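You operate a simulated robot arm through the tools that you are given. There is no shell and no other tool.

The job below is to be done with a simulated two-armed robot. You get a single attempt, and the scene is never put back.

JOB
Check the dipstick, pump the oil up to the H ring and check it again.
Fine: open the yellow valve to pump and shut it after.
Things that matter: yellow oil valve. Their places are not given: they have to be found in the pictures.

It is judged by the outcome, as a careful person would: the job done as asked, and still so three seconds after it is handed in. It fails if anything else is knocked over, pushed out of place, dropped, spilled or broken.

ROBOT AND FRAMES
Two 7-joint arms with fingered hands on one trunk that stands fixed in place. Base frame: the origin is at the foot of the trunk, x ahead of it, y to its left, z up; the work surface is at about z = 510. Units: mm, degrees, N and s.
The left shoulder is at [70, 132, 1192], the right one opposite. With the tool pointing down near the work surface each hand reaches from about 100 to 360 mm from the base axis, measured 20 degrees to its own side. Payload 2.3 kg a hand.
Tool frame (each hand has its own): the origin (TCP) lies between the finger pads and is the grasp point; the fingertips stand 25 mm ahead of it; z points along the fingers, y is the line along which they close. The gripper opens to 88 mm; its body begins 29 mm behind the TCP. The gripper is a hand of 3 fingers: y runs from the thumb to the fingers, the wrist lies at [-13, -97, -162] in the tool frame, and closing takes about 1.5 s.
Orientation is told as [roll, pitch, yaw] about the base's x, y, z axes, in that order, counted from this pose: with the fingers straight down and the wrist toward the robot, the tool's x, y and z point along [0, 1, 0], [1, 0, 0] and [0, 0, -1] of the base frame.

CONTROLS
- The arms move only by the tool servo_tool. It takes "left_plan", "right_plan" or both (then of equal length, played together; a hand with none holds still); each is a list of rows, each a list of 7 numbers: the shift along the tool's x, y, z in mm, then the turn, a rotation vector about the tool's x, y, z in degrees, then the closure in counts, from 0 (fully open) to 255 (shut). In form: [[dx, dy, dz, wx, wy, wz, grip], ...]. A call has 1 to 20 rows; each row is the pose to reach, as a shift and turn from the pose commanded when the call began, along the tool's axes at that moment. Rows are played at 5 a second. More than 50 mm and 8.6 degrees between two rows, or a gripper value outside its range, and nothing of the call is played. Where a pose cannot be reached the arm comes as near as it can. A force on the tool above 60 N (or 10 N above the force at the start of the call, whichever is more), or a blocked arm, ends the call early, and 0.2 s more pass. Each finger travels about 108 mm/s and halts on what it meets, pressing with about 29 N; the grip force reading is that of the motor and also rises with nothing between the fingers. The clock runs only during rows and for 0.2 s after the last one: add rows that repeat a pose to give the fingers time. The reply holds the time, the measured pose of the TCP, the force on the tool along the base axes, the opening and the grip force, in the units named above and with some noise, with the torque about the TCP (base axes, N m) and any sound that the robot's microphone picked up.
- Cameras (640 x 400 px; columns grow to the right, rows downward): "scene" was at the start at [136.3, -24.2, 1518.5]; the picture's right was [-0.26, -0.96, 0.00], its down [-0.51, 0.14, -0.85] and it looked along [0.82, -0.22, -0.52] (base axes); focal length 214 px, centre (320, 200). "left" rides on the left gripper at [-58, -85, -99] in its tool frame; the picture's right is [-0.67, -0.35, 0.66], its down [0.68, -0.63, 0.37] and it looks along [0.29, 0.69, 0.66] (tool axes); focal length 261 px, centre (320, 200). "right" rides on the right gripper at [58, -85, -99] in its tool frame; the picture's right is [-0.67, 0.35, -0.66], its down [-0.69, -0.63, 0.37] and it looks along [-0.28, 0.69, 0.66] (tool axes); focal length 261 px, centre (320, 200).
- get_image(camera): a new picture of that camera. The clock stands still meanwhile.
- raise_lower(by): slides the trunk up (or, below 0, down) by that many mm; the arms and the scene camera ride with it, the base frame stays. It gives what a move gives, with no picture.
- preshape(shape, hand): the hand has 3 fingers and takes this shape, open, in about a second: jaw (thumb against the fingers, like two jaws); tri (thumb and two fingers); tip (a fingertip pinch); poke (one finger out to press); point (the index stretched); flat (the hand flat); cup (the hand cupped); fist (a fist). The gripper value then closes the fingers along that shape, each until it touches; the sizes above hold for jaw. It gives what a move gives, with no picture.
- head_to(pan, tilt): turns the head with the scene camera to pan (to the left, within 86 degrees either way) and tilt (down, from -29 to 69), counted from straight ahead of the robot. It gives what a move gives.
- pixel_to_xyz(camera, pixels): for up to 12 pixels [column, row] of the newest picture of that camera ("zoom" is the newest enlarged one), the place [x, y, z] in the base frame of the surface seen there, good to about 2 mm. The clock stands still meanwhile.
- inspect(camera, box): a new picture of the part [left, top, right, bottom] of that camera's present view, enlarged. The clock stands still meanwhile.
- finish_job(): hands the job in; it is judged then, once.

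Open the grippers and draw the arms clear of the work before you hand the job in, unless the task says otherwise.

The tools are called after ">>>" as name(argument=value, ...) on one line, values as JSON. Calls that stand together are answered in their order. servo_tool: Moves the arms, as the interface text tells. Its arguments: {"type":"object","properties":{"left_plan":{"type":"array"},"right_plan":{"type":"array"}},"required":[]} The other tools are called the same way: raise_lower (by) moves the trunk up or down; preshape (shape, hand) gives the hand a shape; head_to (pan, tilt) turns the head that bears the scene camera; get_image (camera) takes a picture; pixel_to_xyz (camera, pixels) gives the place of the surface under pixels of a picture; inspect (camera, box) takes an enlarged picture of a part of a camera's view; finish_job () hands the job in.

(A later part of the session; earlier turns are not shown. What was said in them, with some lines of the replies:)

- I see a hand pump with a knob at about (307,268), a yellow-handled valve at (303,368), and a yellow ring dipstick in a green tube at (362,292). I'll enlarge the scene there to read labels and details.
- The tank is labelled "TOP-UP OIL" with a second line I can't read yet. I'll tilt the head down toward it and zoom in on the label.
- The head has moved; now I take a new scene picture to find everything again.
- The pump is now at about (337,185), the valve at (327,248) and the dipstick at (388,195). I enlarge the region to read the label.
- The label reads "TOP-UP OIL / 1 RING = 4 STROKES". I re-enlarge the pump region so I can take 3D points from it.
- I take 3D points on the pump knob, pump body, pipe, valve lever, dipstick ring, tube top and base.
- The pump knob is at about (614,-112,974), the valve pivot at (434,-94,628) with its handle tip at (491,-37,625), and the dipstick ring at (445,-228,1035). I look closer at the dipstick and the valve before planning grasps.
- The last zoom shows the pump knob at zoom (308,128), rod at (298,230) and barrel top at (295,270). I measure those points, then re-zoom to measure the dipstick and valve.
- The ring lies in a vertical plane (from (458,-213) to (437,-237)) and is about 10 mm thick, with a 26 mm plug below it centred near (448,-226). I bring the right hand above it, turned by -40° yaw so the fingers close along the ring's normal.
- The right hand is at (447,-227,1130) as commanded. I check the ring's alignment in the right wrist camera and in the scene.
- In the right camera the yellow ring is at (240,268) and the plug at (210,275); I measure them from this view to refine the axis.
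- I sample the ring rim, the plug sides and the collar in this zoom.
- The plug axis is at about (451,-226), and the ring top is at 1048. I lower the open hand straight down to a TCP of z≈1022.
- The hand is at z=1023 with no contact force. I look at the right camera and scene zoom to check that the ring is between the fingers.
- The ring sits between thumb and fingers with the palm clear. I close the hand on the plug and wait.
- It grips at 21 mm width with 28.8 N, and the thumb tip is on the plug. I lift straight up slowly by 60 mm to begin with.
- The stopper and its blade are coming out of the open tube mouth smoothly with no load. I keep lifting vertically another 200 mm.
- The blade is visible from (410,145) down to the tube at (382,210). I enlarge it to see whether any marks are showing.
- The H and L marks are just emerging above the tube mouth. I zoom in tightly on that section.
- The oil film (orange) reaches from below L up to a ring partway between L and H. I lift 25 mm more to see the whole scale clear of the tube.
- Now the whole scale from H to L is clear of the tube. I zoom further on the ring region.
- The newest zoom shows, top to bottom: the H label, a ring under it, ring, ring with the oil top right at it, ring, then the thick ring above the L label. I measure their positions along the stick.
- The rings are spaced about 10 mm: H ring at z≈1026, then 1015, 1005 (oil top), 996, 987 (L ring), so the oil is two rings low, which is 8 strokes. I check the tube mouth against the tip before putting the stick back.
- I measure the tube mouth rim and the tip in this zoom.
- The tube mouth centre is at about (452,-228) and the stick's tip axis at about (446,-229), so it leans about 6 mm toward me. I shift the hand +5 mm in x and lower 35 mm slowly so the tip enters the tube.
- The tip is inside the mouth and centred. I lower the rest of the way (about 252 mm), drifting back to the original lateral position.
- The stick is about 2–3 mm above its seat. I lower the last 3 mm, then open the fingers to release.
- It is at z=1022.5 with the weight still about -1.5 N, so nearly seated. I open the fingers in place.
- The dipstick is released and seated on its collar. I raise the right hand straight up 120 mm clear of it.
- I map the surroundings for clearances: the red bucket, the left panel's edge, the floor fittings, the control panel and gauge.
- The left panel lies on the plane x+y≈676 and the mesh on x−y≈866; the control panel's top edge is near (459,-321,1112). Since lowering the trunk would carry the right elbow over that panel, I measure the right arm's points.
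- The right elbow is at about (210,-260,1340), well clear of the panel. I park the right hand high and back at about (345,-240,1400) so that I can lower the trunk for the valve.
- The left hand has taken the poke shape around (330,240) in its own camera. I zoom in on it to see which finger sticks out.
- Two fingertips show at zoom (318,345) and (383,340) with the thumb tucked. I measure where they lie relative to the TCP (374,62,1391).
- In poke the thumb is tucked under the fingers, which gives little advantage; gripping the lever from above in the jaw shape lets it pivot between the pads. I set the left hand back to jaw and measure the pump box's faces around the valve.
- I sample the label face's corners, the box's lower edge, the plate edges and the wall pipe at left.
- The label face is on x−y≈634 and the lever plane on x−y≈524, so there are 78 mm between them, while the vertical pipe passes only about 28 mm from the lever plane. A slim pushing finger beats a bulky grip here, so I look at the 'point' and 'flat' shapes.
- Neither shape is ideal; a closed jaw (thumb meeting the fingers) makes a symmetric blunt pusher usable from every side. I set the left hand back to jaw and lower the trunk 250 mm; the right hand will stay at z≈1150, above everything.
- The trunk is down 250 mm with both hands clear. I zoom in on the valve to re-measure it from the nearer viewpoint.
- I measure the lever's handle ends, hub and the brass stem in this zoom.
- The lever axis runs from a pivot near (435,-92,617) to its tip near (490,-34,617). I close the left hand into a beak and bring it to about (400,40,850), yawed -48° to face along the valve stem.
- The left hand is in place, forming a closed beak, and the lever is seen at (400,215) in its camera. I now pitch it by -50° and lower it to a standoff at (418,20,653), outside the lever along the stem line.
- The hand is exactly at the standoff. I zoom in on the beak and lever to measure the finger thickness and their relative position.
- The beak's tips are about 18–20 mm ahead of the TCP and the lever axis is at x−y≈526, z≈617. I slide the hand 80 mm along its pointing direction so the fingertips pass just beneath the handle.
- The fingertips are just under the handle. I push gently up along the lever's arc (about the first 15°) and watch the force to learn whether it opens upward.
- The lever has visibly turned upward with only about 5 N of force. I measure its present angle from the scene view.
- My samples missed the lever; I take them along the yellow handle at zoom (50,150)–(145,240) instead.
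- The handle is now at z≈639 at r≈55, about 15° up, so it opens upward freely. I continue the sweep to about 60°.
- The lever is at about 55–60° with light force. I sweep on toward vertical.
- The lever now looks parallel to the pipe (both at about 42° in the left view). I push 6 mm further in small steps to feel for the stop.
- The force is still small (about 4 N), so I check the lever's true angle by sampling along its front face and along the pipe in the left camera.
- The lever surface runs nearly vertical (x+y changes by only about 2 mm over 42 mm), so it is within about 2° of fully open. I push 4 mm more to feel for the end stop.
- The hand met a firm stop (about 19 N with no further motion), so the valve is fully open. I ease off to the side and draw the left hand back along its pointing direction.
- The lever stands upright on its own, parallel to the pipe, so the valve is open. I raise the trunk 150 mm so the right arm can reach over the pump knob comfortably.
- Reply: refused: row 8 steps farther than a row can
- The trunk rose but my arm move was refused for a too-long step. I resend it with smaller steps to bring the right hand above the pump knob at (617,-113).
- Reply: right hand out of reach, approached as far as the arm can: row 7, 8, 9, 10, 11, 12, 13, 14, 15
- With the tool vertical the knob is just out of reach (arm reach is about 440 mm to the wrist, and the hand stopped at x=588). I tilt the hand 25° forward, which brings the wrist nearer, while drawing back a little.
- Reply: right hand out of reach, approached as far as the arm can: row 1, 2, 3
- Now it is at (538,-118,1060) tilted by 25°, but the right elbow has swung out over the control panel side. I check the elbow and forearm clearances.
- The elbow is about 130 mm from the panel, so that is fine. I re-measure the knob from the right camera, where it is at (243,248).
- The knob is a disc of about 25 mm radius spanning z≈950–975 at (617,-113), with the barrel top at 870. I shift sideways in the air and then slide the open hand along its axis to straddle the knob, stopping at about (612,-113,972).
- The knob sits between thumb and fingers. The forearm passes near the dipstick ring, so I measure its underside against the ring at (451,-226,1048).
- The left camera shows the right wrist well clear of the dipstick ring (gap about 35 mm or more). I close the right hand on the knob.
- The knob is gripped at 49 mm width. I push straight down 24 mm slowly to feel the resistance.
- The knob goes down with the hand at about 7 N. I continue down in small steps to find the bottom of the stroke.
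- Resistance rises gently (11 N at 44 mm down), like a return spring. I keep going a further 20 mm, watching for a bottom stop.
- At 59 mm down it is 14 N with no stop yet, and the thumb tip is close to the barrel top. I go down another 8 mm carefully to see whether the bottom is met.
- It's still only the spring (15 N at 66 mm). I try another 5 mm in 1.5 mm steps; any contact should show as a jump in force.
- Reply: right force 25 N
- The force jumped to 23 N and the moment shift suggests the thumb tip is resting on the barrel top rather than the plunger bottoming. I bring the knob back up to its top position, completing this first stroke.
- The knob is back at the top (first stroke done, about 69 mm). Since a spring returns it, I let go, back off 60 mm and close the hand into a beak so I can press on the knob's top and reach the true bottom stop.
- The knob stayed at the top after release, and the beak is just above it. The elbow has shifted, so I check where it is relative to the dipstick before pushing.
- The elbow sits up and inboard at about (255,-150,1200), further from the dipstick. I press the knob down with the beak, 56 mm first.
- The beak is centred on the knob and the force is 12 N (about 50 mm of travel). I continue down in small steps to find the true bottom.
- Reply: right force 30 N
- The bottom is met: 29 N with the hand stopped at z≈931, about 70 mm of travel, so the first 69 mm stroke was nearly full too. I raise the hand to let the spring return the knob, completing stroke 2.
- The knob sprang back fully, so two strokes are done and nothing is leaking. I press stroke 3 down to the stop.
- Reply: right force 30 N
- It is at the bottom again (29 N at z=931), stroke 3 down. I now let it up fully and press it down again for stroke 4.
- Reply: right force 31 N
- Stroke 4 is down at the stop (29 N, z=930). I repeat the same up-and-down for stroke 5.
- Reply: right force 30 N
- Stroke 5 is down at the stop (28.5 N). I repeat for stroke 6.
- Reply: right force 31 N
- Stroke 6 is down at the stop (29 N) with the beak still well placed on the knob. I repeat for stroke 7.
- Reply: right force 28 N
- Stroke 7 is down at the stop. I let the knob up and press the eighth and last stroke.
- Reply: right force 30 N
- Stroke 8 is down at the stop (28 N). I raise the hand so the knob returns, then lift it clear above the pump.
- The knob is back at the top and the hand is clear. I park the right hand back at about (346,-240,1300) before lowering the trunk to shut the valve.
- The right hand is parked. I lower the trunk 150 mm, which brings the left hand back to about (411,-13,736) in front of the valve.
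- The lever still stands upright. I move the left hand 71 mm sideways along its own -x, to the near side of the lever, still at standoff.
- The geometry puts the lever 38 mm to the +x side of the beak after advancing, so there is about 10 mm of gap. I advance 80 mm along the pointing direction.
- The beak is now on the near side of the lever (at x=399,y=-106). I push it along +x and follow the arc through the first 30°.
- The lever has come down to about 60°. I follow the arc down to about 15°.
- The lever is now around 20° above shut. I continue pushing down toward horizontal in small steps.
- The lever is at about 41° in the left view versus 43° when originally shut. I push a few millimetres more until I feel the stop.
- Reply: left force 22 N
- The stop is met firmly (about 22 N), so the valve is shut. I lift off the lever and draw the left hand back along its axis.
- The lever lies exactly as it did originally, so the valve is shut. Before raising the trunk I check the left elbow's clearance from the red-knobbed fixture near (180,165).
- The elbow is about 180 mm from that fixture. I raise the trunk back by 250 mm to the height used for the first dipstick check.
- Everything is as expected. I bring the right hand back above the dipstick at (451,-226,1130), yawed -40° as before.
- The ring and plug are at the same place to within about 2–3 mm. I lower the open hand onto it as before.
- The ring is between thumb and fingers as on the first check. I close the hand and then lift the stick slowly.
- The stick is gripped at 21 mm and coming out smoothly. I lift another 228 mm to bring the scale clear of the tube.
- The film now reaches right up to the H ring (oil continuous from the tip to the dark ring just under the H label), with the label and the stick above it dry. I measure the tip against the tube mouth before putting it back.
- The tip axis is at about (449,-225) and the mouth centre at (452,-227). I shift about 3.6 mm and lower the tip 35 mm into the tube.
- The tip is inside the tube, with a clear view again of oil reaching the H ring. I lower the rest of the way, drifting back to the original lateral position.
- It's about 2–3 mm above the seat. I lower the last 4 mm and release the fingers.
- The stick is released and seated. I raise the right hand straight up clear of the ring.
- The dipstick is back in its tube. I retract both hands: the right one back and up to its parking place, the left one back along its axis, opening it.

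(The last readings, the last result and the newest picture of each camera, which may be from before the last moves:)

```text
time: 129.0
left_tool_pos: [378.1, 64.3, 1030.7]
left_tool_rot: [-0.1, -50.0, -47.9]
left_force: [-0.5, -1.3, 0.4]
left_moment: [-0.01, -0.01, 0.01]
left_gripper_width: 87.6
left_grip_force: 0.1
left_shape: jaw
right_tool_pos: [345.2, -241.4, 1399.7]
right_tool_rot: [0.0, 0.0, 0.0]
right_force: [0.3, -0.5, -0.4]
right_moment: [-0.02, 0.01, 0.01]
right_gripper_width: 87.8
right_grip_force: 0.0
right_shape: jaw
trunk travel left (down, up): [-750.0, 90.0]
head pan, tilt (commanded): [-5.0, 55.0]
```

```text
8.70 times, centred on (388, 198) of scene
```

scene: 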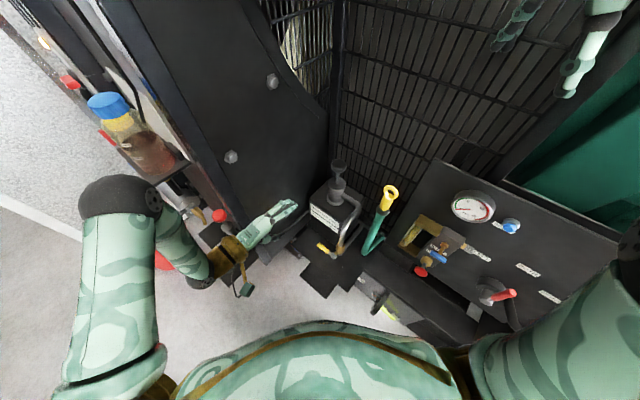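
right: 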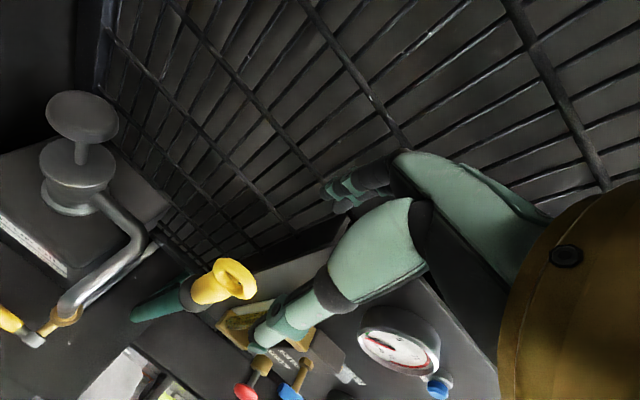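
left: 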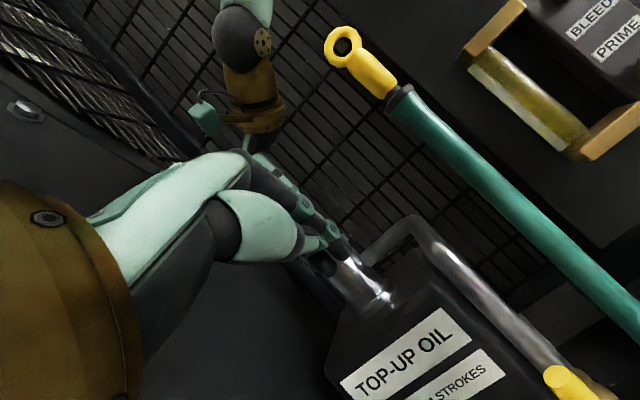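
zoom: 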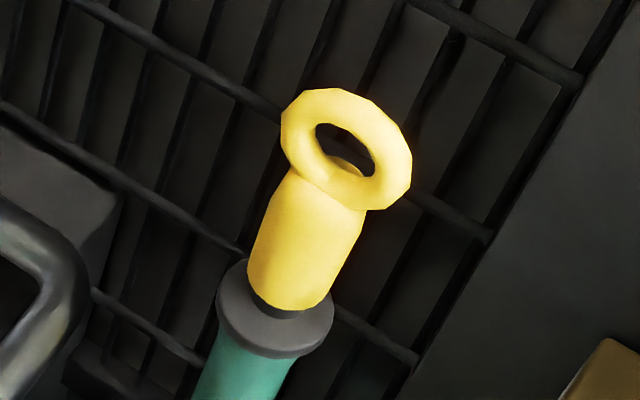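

The pump knob is up, the yellow valve is shut as at the start, the dipstick is seated on its collar, and both hands are open and clear. The second check showed the oil at the H ring, so I hand the job in.

>>> finish_job()

```text
The job is handed in.
```

The oil now reads at the H ring, and the job is handed in.

- **First check:** the oil was two rings below H. The tank label says 1 ring = 4 strokes, so it needed 8.
- **Pumping:** I opened the yellow valve fully and gave 8 strokes. Seven bottomed out. The first went about 69 of the 70 mm because my thumb reached the barrel.
- **Valve:** I shut it again and felt it reach its stop. The lever is back where it started.
- **Second check:** oil covers the scale up to the H ring. A thin film, about a millimetre by eye, shows just above the ring. The H label and the stick above it are dry.

The dipstick is seated and the pump knob is up. Nothing looked spilled or moved in the last pictures. Both hands are open and clear.
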